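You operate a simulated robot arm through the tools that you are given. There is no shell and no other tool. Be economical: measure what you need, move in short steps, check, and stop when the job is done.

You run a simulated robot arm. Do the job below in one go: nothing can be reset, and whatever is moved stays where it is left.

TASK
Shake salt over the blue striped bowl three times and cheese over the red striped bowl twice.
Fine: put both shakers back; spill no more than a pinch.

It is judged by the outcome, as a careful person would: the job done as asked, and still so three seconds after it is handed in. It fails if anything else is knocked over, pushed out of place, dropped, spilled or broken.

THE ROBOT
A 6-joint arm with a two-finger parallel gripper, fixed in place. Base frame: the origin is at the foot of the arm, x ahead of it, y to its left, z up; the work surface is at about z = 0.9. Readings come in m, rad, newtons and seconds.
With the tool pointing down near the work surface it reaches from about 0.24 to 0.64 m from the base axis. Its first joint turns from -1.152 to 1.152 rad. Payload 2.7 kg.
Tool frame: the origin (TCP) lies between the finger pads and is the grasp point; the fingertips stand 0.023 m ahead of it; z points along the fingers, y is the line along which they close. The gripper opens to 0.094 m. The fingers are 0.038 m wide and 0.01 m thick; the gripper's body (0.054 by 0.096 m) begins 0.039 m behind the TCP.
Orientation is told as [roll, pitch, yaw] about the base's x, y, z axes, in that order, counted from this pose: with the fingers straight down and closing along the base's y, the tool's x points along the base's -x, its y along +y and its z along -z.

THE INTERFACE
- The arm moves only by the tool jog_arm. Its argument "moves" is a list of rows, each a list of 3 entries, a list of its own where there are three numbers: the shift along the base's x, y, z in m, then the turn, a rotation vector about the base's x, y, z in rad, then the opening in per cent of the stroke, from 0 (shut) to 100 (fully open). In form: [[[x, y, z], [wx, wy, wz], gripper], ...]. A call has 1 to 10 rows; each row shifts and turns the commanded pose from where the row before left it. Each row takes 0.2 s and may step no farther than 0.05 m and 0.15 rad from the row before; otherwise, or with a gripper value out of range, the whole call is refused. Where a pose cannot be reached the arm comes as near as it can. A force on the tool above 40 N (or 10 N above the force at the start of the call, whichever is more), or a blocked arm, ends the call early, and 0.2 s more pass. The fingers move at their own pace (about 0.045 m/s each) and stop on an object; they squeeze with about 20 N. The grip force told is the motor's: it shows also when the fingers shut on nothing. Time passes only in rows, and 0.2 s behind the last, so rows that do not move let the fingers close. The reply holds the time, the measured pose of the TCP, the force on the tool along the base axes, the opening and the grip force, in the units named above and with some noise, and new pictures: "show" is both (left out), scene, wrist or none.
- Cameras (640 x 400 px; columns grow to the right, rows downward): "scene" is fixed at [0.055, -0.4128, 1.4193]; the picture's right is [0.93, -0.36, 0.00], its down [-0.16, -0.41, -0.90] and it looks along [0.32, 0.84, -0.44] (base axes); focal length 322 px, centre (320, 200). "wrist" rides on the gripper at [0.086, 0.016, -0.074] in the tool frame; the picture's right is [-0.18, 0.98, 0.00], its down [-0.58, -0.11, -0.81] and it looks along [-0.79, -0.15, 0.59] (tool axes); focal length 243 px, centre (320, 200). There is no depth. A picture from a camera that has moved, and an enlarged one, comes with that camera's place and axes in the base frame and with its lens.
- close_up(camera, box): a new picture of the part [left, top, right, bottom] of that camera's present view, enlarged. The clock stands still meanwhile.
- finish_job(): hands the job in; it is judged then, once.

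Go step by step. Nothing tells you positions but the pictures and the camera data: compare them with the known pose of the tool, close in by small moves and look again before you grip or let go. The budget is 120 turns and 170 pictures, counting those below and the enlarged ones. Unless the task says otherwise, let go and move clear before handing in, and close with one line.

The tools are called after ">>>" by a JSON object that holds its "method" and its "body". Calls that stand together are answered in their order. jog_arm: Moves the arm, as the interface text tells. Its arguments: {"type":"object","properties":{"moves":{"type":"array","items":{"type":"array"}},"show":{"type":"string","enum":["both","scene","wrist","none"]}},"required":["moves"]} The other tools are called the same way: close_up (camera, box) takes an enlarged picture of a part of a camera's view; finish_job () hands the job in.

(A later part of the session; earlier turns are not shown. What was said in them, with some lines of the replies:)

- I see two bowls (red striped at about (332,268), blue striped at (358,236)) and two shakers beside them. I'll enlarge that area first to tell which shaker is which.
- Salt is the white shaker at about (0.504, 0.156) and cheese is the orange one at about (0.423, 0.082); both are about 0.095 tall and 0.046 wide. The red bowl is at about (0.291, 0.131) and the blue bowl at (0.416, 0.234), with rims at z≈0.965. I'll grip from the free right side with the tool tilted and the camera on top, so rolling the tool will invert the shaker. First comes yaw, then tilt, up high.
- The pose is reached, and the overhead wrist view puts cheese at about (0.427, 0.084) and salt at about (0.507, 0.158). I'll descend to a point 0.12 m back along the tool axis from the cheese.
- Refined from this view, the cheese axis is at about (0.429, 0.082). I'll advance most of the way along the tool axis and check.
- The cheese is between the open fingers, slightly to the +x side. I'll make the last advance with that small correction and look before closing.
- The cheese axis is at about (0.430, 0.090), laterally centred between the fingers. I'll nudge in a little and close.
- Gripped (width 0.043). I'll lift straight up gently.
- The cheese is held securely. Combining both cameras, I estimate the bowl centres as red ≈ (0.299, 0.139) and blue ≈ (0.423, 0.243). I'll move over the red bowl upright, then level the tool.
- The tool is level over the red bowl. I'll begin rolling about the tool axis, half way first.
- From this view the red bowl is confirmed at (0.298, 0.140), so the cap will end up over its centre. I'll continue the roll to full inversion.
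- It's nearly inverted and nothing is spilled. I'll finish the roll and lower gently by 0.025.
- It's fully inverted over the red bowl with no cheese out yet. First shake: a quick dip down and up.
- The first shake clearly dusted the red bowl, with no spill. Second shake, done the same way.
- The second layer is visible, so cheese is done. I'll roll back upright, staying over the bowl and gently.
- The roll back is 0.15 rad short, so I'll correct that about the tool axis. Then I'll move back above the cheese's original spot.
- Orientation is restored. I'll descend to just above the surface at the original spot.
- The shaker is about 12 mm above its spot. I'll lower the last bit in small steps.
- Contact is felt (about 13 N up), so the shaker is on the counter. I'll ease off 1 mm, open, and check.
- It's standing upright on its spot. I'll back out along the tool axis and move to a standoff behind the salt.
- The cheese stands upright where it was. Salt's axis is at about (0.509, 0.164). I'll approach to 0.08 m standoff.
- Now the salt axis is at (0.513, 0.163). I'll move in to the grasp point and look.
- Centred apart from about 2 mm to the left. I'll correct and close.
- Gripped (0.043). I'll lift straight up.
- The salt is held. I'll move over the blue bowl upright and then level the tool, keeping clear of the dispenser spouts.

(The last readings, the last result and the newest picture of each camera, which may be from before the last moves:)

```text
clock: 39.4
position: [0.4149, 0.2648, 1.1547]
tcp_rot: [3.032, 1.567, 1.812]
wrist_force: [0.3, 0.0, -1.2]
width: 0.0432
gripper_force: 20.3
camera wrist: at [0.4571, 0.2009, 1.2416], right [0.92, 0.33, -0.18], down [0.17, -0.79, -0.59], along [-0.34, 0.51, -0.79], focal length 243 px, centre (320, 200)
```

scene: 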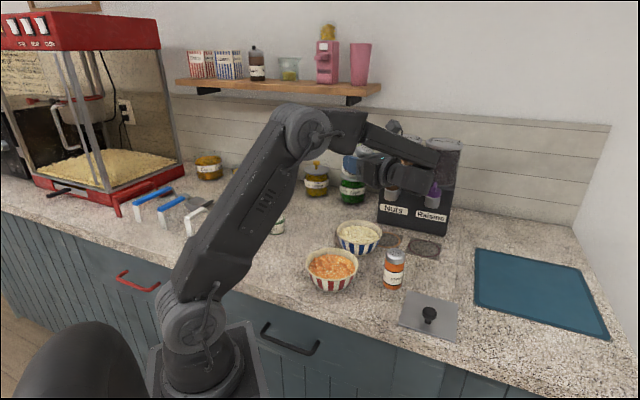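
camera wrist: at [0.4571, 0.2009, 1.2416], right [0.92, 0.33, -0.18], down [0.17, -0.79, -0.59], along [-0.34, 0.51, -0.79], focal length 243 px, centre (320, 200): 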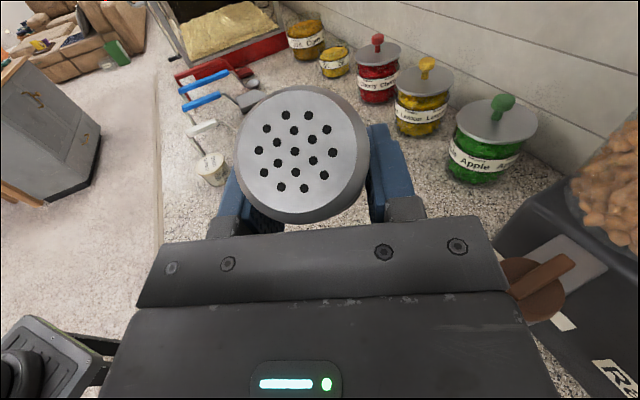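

Level over the blue bowl. I'll roll half way and check alignment.

>>> {"method": "jog_arm", "body": {"moves": [[[0, 0, 0], [0.0512, -0.1406, 0], 20], [[0, 0, 0], [0.0512, -0.1406, 0], 20], [[0, 0, 0], [0.0512, -0.1406, 0], 20], [[0, 0, 0], [0.0512, -0.1406, 0], 20], [[0, 0, 0], [0.0512, -0.1406, 0], 20], [[0, 0, 0], [0.0512, -0.1406, 0], 20], [[0, 0, 0], [0.0512, -0.1406, 0], 20], [[0, 0, 0], [0.0512, -0.1406, 0], 20], [[0, 0, 0], [0.0512, -0.1406, 0], 20]]}}

>>> {"method": "close_up", "body": {"camera": "scene", "box": [290, 120, 450, 270]}}

```text
clock: 41.4
position: [0.4144, 0.2633, 1.1559]
tcp_rot: [1.573, 0.222, 0.35]
wrist_force: [-0.6, -0.1, -1.5]
width: 0.043
gripper_force: 19.6
camera wrist: at [0.3653, 0.1673, 1.1897], right [0.37, 0.13, 0.92], down [0.79, -0.57, -0.23], along [0.49, 0.81, -0.32], focal length 243 px, centre (320, 200)
```

scene: 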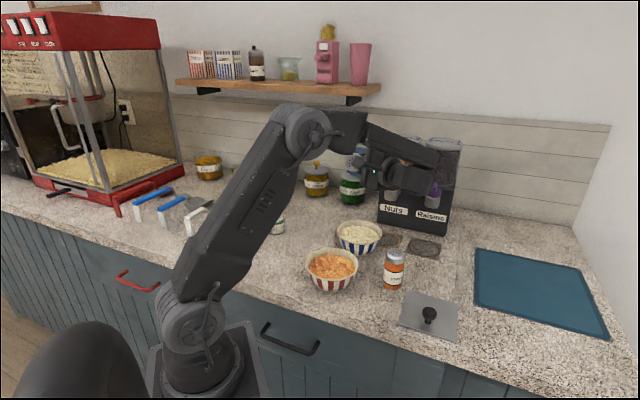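
wrist: 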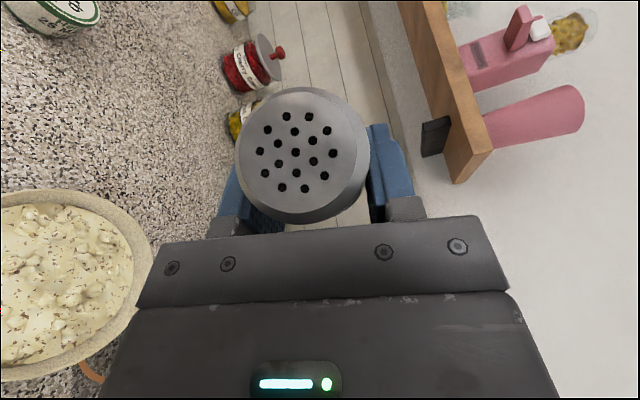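

```text
2.67 times, centred on (370, 195) of scene
camera zoom: at [0.055, -0.4128, 1.4193], right [0.93, -0.36, 0.0], down [-0.16, -0.41, -0.9], along [0.32, 0.84, -0.44], focal length 858 px, centre (187, 213)
```

zoom: 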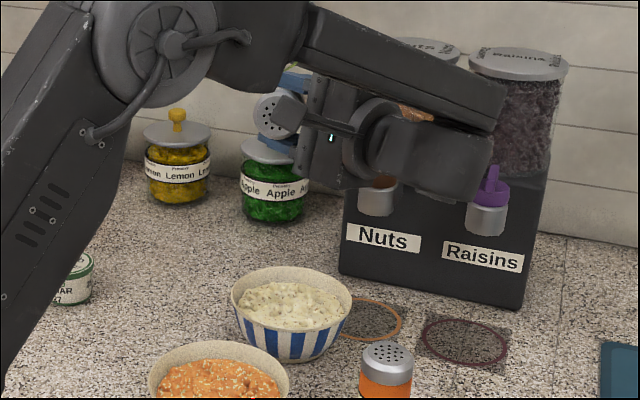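

The blue bowl is confirmed at about (0.424, 0.244), so the cap will be over its centre. I'll finish the roll and lower gently as before.

>>> {"method": "jog_arm", "body": {"moves": [[[0, 0, 0], [0.0512, -0.1406, 0], 20], [[0, 0, 0], [0.0512, -0.1406, 0], 20], [[0, 0, 0], [0.0512, -0.1406, 0], 20], [[0, 0, 0], [0.0512, -0.1406, 0], 20], [[0, 0, 0], [0.0512, -0.1406, 0], 20], [[0, 0, 0], [0.0512, -0.1406, 0], 20], [[0, 0, 0], [0.0512, -0.1406, 0], 20], [[0, 0, 0], [0.0512, -0.1406, 0], 20], [[0, 0, 0], [0.0512, -0.1406, 0], 20], [[0, 0, 0], [0.0512, -0.1406, 0], 20]], "show": "none"}}

>>> {"method": "jog_arm", "body": {"moves": [[[0, 0.002, -0.004], [0.0512, -0.1406, 0], 20], [[0, 0.002, -0.005], [0.0512, -0.1406, 0], 20], [[0, 0, -0.006], [0, 0, 0], 20], [[0, 0, -0.005], [0, 0, 0], 20], [[0, 0, -0.004], [0, 0, 0], 20]], "show": "wrist"}}

>>> {"method": "close_up", "body": {"camera": "scene", "box": [290, 150, 450, 300]}}

```text
clock: 43.6
position: [0.4143, 0.265, 1.157]
tcp_rot: [1.563, -1.277, 0.357]
wrist_force: [-0.3, 0.7, -1.5]
width: 0.043
gripper_force: 19.8
```

```text
clock: 44.8
position: [0.4155, 0.2691, 1.1319]
tcp_rot: [-0.526, -1.566, 2.445]
wrist_force: [0.1, -1.0, -0.7]
width: 0.043
gripper_force: 19.4
camera wrist: at [0.4264, 0.1937, 1.0449], right [-0.92, -0.34, 0.18], down [0.38, -0.72, 0.58], along [-0.06, 0.61, 0.79], focal length 243 px, centre (320, 200)
```

wrist: 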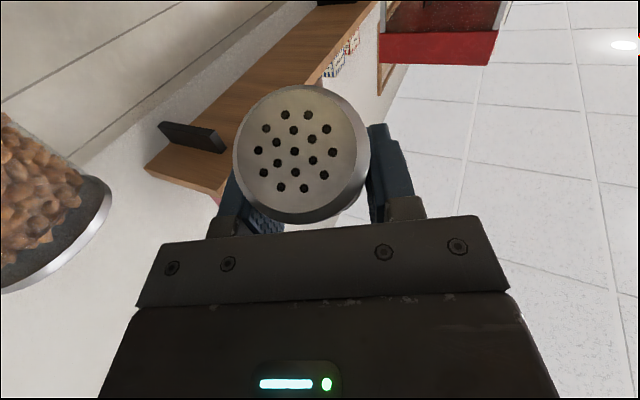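

```text
2.67 times, centred on (370, 225) of scene
camera zoom: at [0.055, -0.4128, 1.4193], right [0.93, -0.36, 0.0], down [-0.16, -0.41, -0.9], along [0.32, 0.84, -0.44], focal length 858 px, centre (187, 133)
```

zoom: 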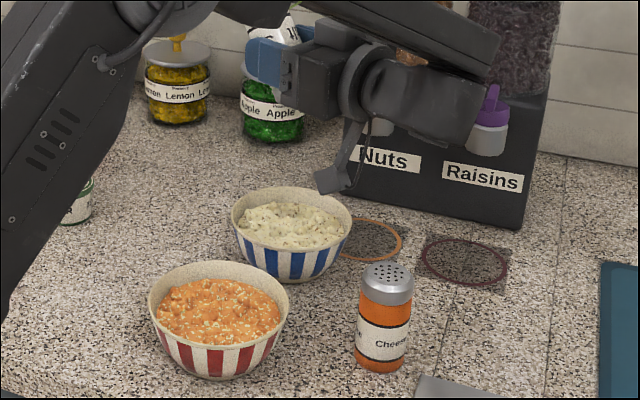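

It's inverted over the blue bowl and clear all round. First salt shake.

>>> {"method": "jog_arm", "body": {"moves": [[[0, 0, -0.035], [0, 0, 0], 20], [[0, 0, 0.035], [0, 0, 0], 20], [[0, 0, 0], [0, 0, 0], 20]], "show": "none"}}

>>> {"method": "close_up", "body": {"camera": "scene", "box": [310, 200, 430, 280]}}

```text
clock: 45.6
position: [0.4133, 0.2703, 1.1296]
tcp_rot: [-0.48, -1.568, 2.401]
wrist_force: [0.3, 0.5, -0.3]
width: 0.0433
gripper_force: 20.7
```

```text
5.00 times, centred on (370, 240) of scene
camera zoom: at [0.055, -0.4128, 1.4193], right [0.93, -0.36, 0.0], down [-0.16, -0.41, -0.9], along [0.32, 0.84, -0.44], focal length 1608 px, centre (70, 0)
```

zoom: 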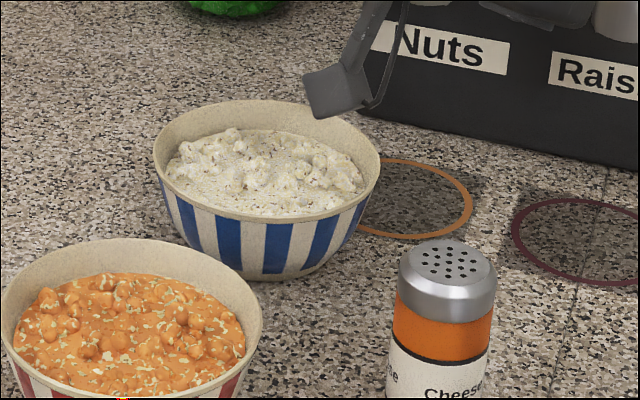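

Salt visibly whitened the blue bowl, with no spill. Second shake.

>>> {"method": "jog_arm", "body": {"moves": [[[0, 0, -0.035], [0, 0, 0], 20], [[0, 0, 0.035], [0, 0, 0], 20], [[0, 0, 0], [0, 0, 0], 20]], "show": "none"}}

>>> {"method": "close_up", "body": {"camera": "scene", "box": [310, 200, 430, 280]}}

```text
clock: 46.4
position: [0.4154, 0.2713, 1.1318]
tcp_rot: [-0.268, -1.568, 2.189]
wrist_force: [0.0, -0.5, -1.2]
width: 0.043
gripper_force: 19.9
```

```text
5.00 times, centred on (370, 240) of scene
camera zoom: at [0.055, -0.4128, 1.4193], right [0.93, -0.36, 0.0], down [-0.16, -0.41, -0.9], along [0.32, 0.84, -0.44], focal length 1608 px, centre (70, 0)
```

zoom: 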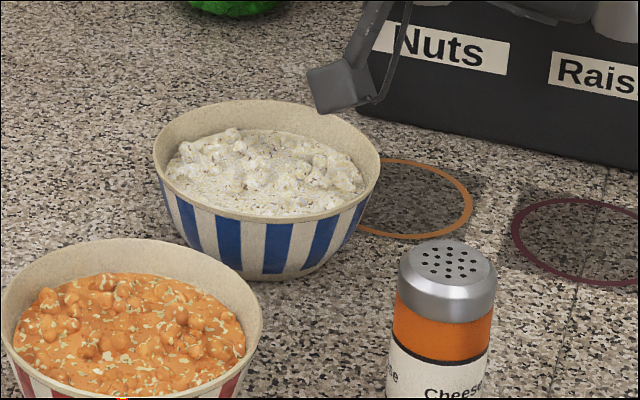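

The second layer is on (slightly whiter). Third shake.

>>> {"method": "jog_arm", "body": {"moves": [[[0, 0, -0.035], [0, 0, 0], 20], [[0, 0, 0.035], [0, 0, 0], 20], [[0, 0, 0], [0, 0, 0], 20]], "show": "none"}}

>>> {"method": "close_up", "body": {"camera": "scene", "box": [310, 200, 430, 280]}}

```text
clock: 47.2
position: [0.4159, 0.2691, 1.1323]
tcp_rot: [-0.275, -1.569, 2.193]
wrist_force: [-0.2, 0.2, -0.9]
width: 0.0431
gripper_force: 20.0
```

```text
5.00 times, centred on (370, 240) of scene
camera zoom: at [0.055, -0.4128, 1.4193], right [0.93, -0.36, 0.0], down [-0.16, -0.41, -0.9], along [0.32, 0.84, -0.44], focal length 1608 px, centre (70, 0)
```

zoom: 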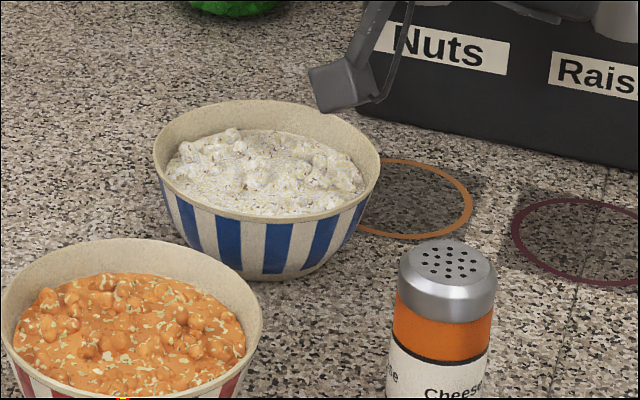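

Three salt shakes are done, each visibly whiter. I'll roll back upright, then tilt back to the grasp angle.

>>> {"method": "jog_arm", "body": {"moves": [[[0, 0, 0], [-0.03, 0.08, 0], 20], [[0, 0, 0], [-0.0512, 0.1406, 0], 20], [[0, 0, 0], [-0.0512, 0.1406, 0], 20], [[0, 0, 0], [-0.0512, 0.1406, 0], 20], [[0, 0, 0], [-0.0512, 0.1406, 0], 20], [[0, 0, 0], [-0.0512, 0.1406, 0], 20], [[0, 0, 0], [-0.0512, 0.1406, 0], 20], [[0, 0, 0], [-0.0512, 0.1406, 0], 20], [[0, 0, 0], [-0.0512, 0.1406, 0], 20], [[0, 0, 0], [-0.0512, 0.1406, 0], 20]], "show": "none"}}

>>> {"method": "jog_arm", "body": {"moves": [[[0, 0, 0], [-0.0512, 0.1406, 0], 20], [[0, 0, 0], [-0.0512, 0.1406, 0], 20], [[0, 0, 0], [-0.0512, 0.1406, 0], 20], [[0, 0, 0], [-0.0512, 0.1406, 0], 20], [[0, 0, 0], [-0.0512, 0.1406, 0], 20], [[0, 0, 0], [-0.0512, 0.1406, 0], 20], [[0, 0, 0], [-0.0512, 0.1406, 0], 20], [[0, 0, 0], [-0.0512, 0.1406, 0], 20], [[0, 0, 0], [-0.0512, 0.1406, 0], 20], [[0, 0, 0], [-0.0512, 0.1406, 0], 20]], "show": "none"}}

>>> {"method": "jog_arm", "body": {"moves": [[[0, 0, 0], [-0.0512, 0.1406, 0], 20], [[0, 0, 0.005], [-0.0212, 0.0606, 0], 20], [[0, 0, 0.01], [-0.1149, -0.0418, 0], 20], [[0, 0, 0.01], [-0.1149, -0.0418, 0], 20], [[0, 0, 0], [-0.1149, -0.0418, 0], 20], [[0, 0, 0], [-0.1149, -0.0418, 0], 20], [[0, 0, 0], [-0.1149, -0.0418, 0], 20], [[0, 0, 0], [0, 0, 0], 20]]}}

```text
clock: 49.4
position: [0.4152, 0.2692, 1.1311]
tcp_rot: [1.571, -0.137, 0.352]
wrist_force: [-0.3, 0.9, -1.6]
width: 0.043
gripper_force: 19.7
```

```text
clock: 51.6
position: [0.4148, 0.2681, 1.1321]
tcp_rot: [1.588, 1.361, 0.365]
wrist_force: [-0.4, 0.9, -1.3]
width: 0.043
gripper_force: 20.0
```

```text
clock: 53.4
position: [0.415, 0.2695, 1.1561]
tcp_rot: [0.0, 0.961, -1.225]
wrist_force: [-0.1, 0.7, -1.0]
width: 0.043
gripper_force: 19.8
camera wrist: at [0.4351, 0.264, 1.2697], right [0.96, 0.24, -0.15], down [0.24, -0.97, -0.02], along [-0.15, -0.02, -0.99], focal length 243 px, centre (320, 200)
```

scene: 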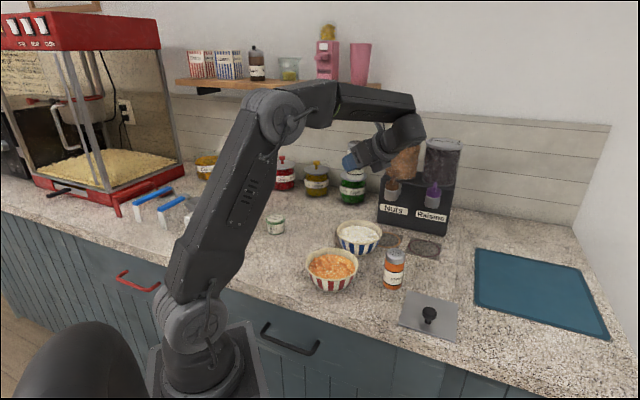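
wrist: 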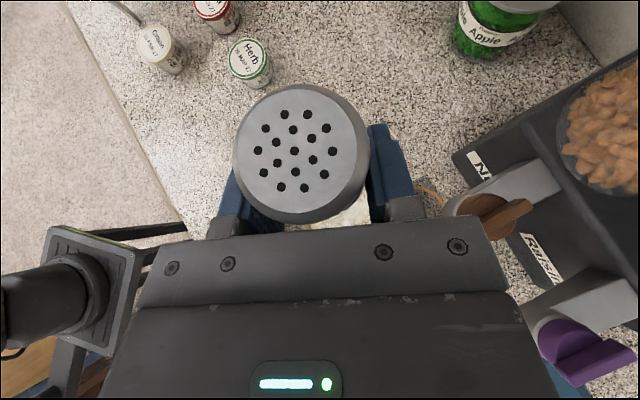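

Upright again. I'll go back above the salt's original spot at (0.511, 0.156) and descend partway.

>>> {"method": "jog_arm", "body": {"moves": [[[0.0192, -0.0226, 0], [0, 0, 0], 20], [[0.0192, -0.0226, 0], [0, 0, 0], 20], [[0.0192, -0.0226, 0], [0, 0, 0], 20], [[0.0192, -0.0226, 0], [0, 0, 0], 20], [[0.0192, -0.0226, 0], [0, 0, 0], 20], [[0, 0, -0.03], [0, 0, 0], 20], [[0, 0, -0.04], [0, 0, 0], 20], [[0, 0, -0.04], [0, 0, 0], 20], [[0, 0, -0.03], [0, 0, 0], 20], [[0, 0, 0], [0, 0, 0], 20]], "show": "scene"}}

```text
clock: 55.6
position: [0.5132, 0.1563, 1.0123]
tcp_rot: [0.003, 0.964, -1.221]
wrist_force: [-0.5, -0.2, -0.7]
width: 0.0431
gripper_force: 20.2
```

scene: 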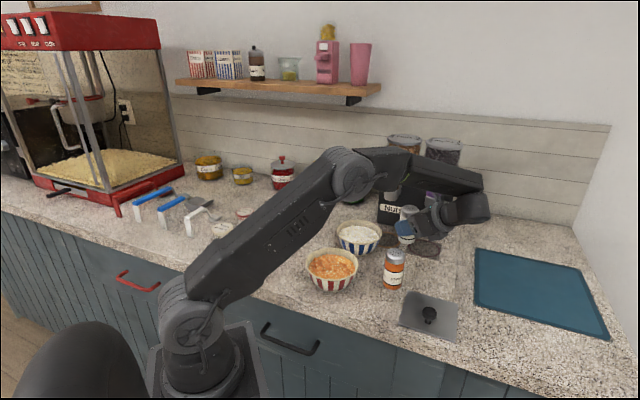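

Aligned. I'll descend to just above the counter.

>>> {"method": "jog_arm", "body": {"moves": [[[-0.001, 0, -0.02], [0, 0, 0], 20], [[0, 0, -0.02], [0, 0, 0], 20], [[0, 0, -0.015], [0, 0, 0], 20], [[0, 0, -0.004], [0, 0, 0], 20], [[0, 0, 0], [0, 0, 0], 20]], "show": "wrist"}}

```text
clock: 56.8
position: [0.5113, 0.1576, 0.9559]
tcp_rot: [0.0, 0.966, -1.225]
wrist_force: [0.0, 1.4, -0.7]
width: 0.0429
gripper_force: 19.7
camera wrist: at [0.5312, 0.1516, 1.0694], right [0.96, 0.24, -0.15], down [0.24, -0.97, -0.02], along [-0.15, -0.02, -0.99], focal length 243 px, centre (320, 200)
```

wrist: 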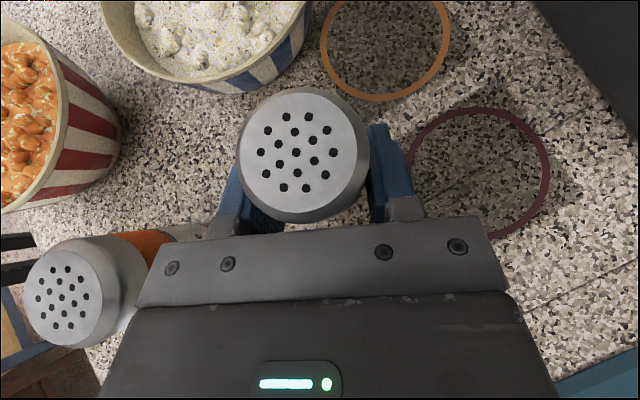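

The last few millimetres, in small steps.

>>> {"method": "jog_arm", "body": {"moves": [[[-0.0003, -0.0007, -0.005], [0, 0, 0], 20], [[0, 0, -0.003], [0, 0, 0], 20], [[0, 0, -0.002], [0, 0, 0], 20], [[0, 0, -0.001], [0, 0, 0], 20], [[0, 0, 0], [0, 0, 0], 20]], "show": "none"}}

```text
clock: 58.0
position: [0.5099, 0.1571, 0.9478]
tcp_rot: [0.006, 0.966, -1.219]
wrist_force: [0.0, -1.7, 19.0]
width: 0.043
gripper_force: 19.8
```

It's firmly on the counter. I'll ease off slightly and open.

>>> {"method": "jog_arm", "body": {"moves": [[[0, 0, 0.002], [0, 0, 0], 20], [[0, 0, 0], [0, 0, 0], 50], [[0, 0, 0], [0, 0, 0], 60], [[0, 0, 0], [0, 0, 0], 75], [[0, 0, 0], [0, 0, 0], 75]], "show": "wrist"}}

```text
clock: 59.2
position: [0.5105, 0.1565, 0.9471]
tcp_rot: [0.0, 0.964, -1.224]
wrist_force: [0.8, 0.3, 0.8]
width: 0.0706
gripper_force: 0.0
camera wrist: at [0.5301, 0.1515, 1.0611], right [0.96, 0.24, -0.15], down [0.24, -0.97, -0.02], along [-0.15, -0.02, -0.99], focal length 243 px, centre (320, 200)
```

wrist: 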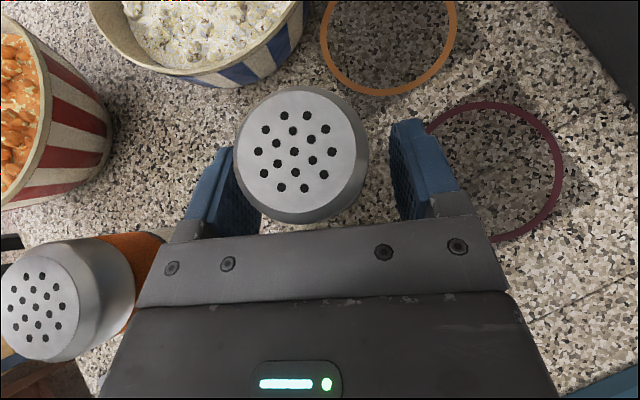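

Released and standing. I'll back out along the tool axis and then rise clear.

>>> {"method": "jog_arm", "body": {"moves": [[[0.0056, -0.0154, 0.0115], [0, 0, 0], 75], [[0.0084, -0.0231, 0.0172], [0, 0, 0], 75], [[0.0098, -0.0269, 0.0201], [0, 0, 0], 75], [[0.0098, -0.0269, 0.0201], [0, 0, 0], 75], [[0, 0, 0.04], [0, 0, 0], 75], [[0, 0, 0.04], [0, 0, 0], 75], [[0, 0, 0.04], [0, 0, 0], 75], [[0, 0, 0], [0, 0, 0], 75]]}}

>>> {"method": "close_up", "body": {"camera": "scene", "box": [290, 200, 470, 345]}}

```text
clock: 61.0
position: [0.5448, 0.0645, 1.1389]
tcp_rot: [0.0, 0.965, -1.223]
wrist_force: [0.4, 0.6, 0.5]
width: 0.0703
gripper_force: 0.0
camera wrist: at [0.5644, 0.0586, 1.2522], right [0.96, 0.24, -0.15], down [0.24, -0.97, -0.02], along [-0.15, -0.02, -0.99], focal length 243 px, centre (320, 200)
```

scene: 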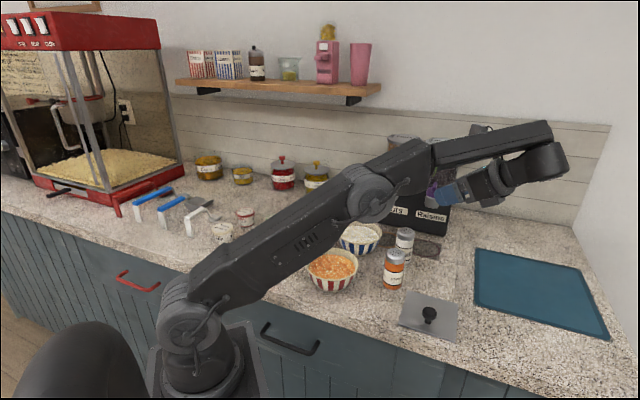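
wrist: 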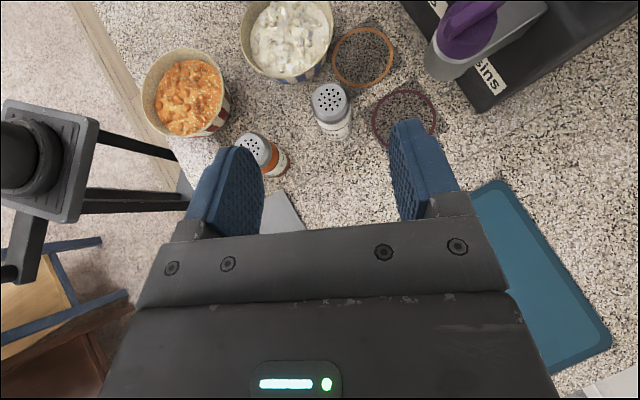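

```text
2.76 times, centred on (380, 272) of scene
camera zoom: at [0.055, -0.4128, 1.4193], right [0.93, -0.36, 0.0], down [-0.16, -0.41, -0.9], along [0.32, 0.84, -0.44], focal length 887 px, centre (154, 0)
```

zoom: 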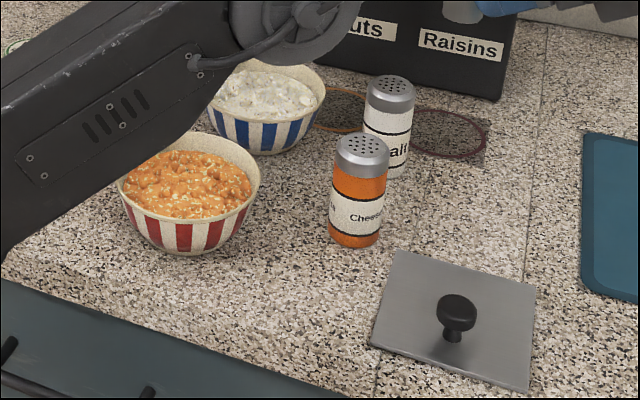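

Both shakers are standing at their original places, the bowls haven't moved, the counter is clean and the gripper is clear. I'm handing in.

>>> {"method": "finish_job", "body": {}}

```text
The job is handed in.
```

I shook salt over the blue striped bowl three times and cheese over the red striped bowl twice, put both shakers back on their spots, and saw nothing spilled.
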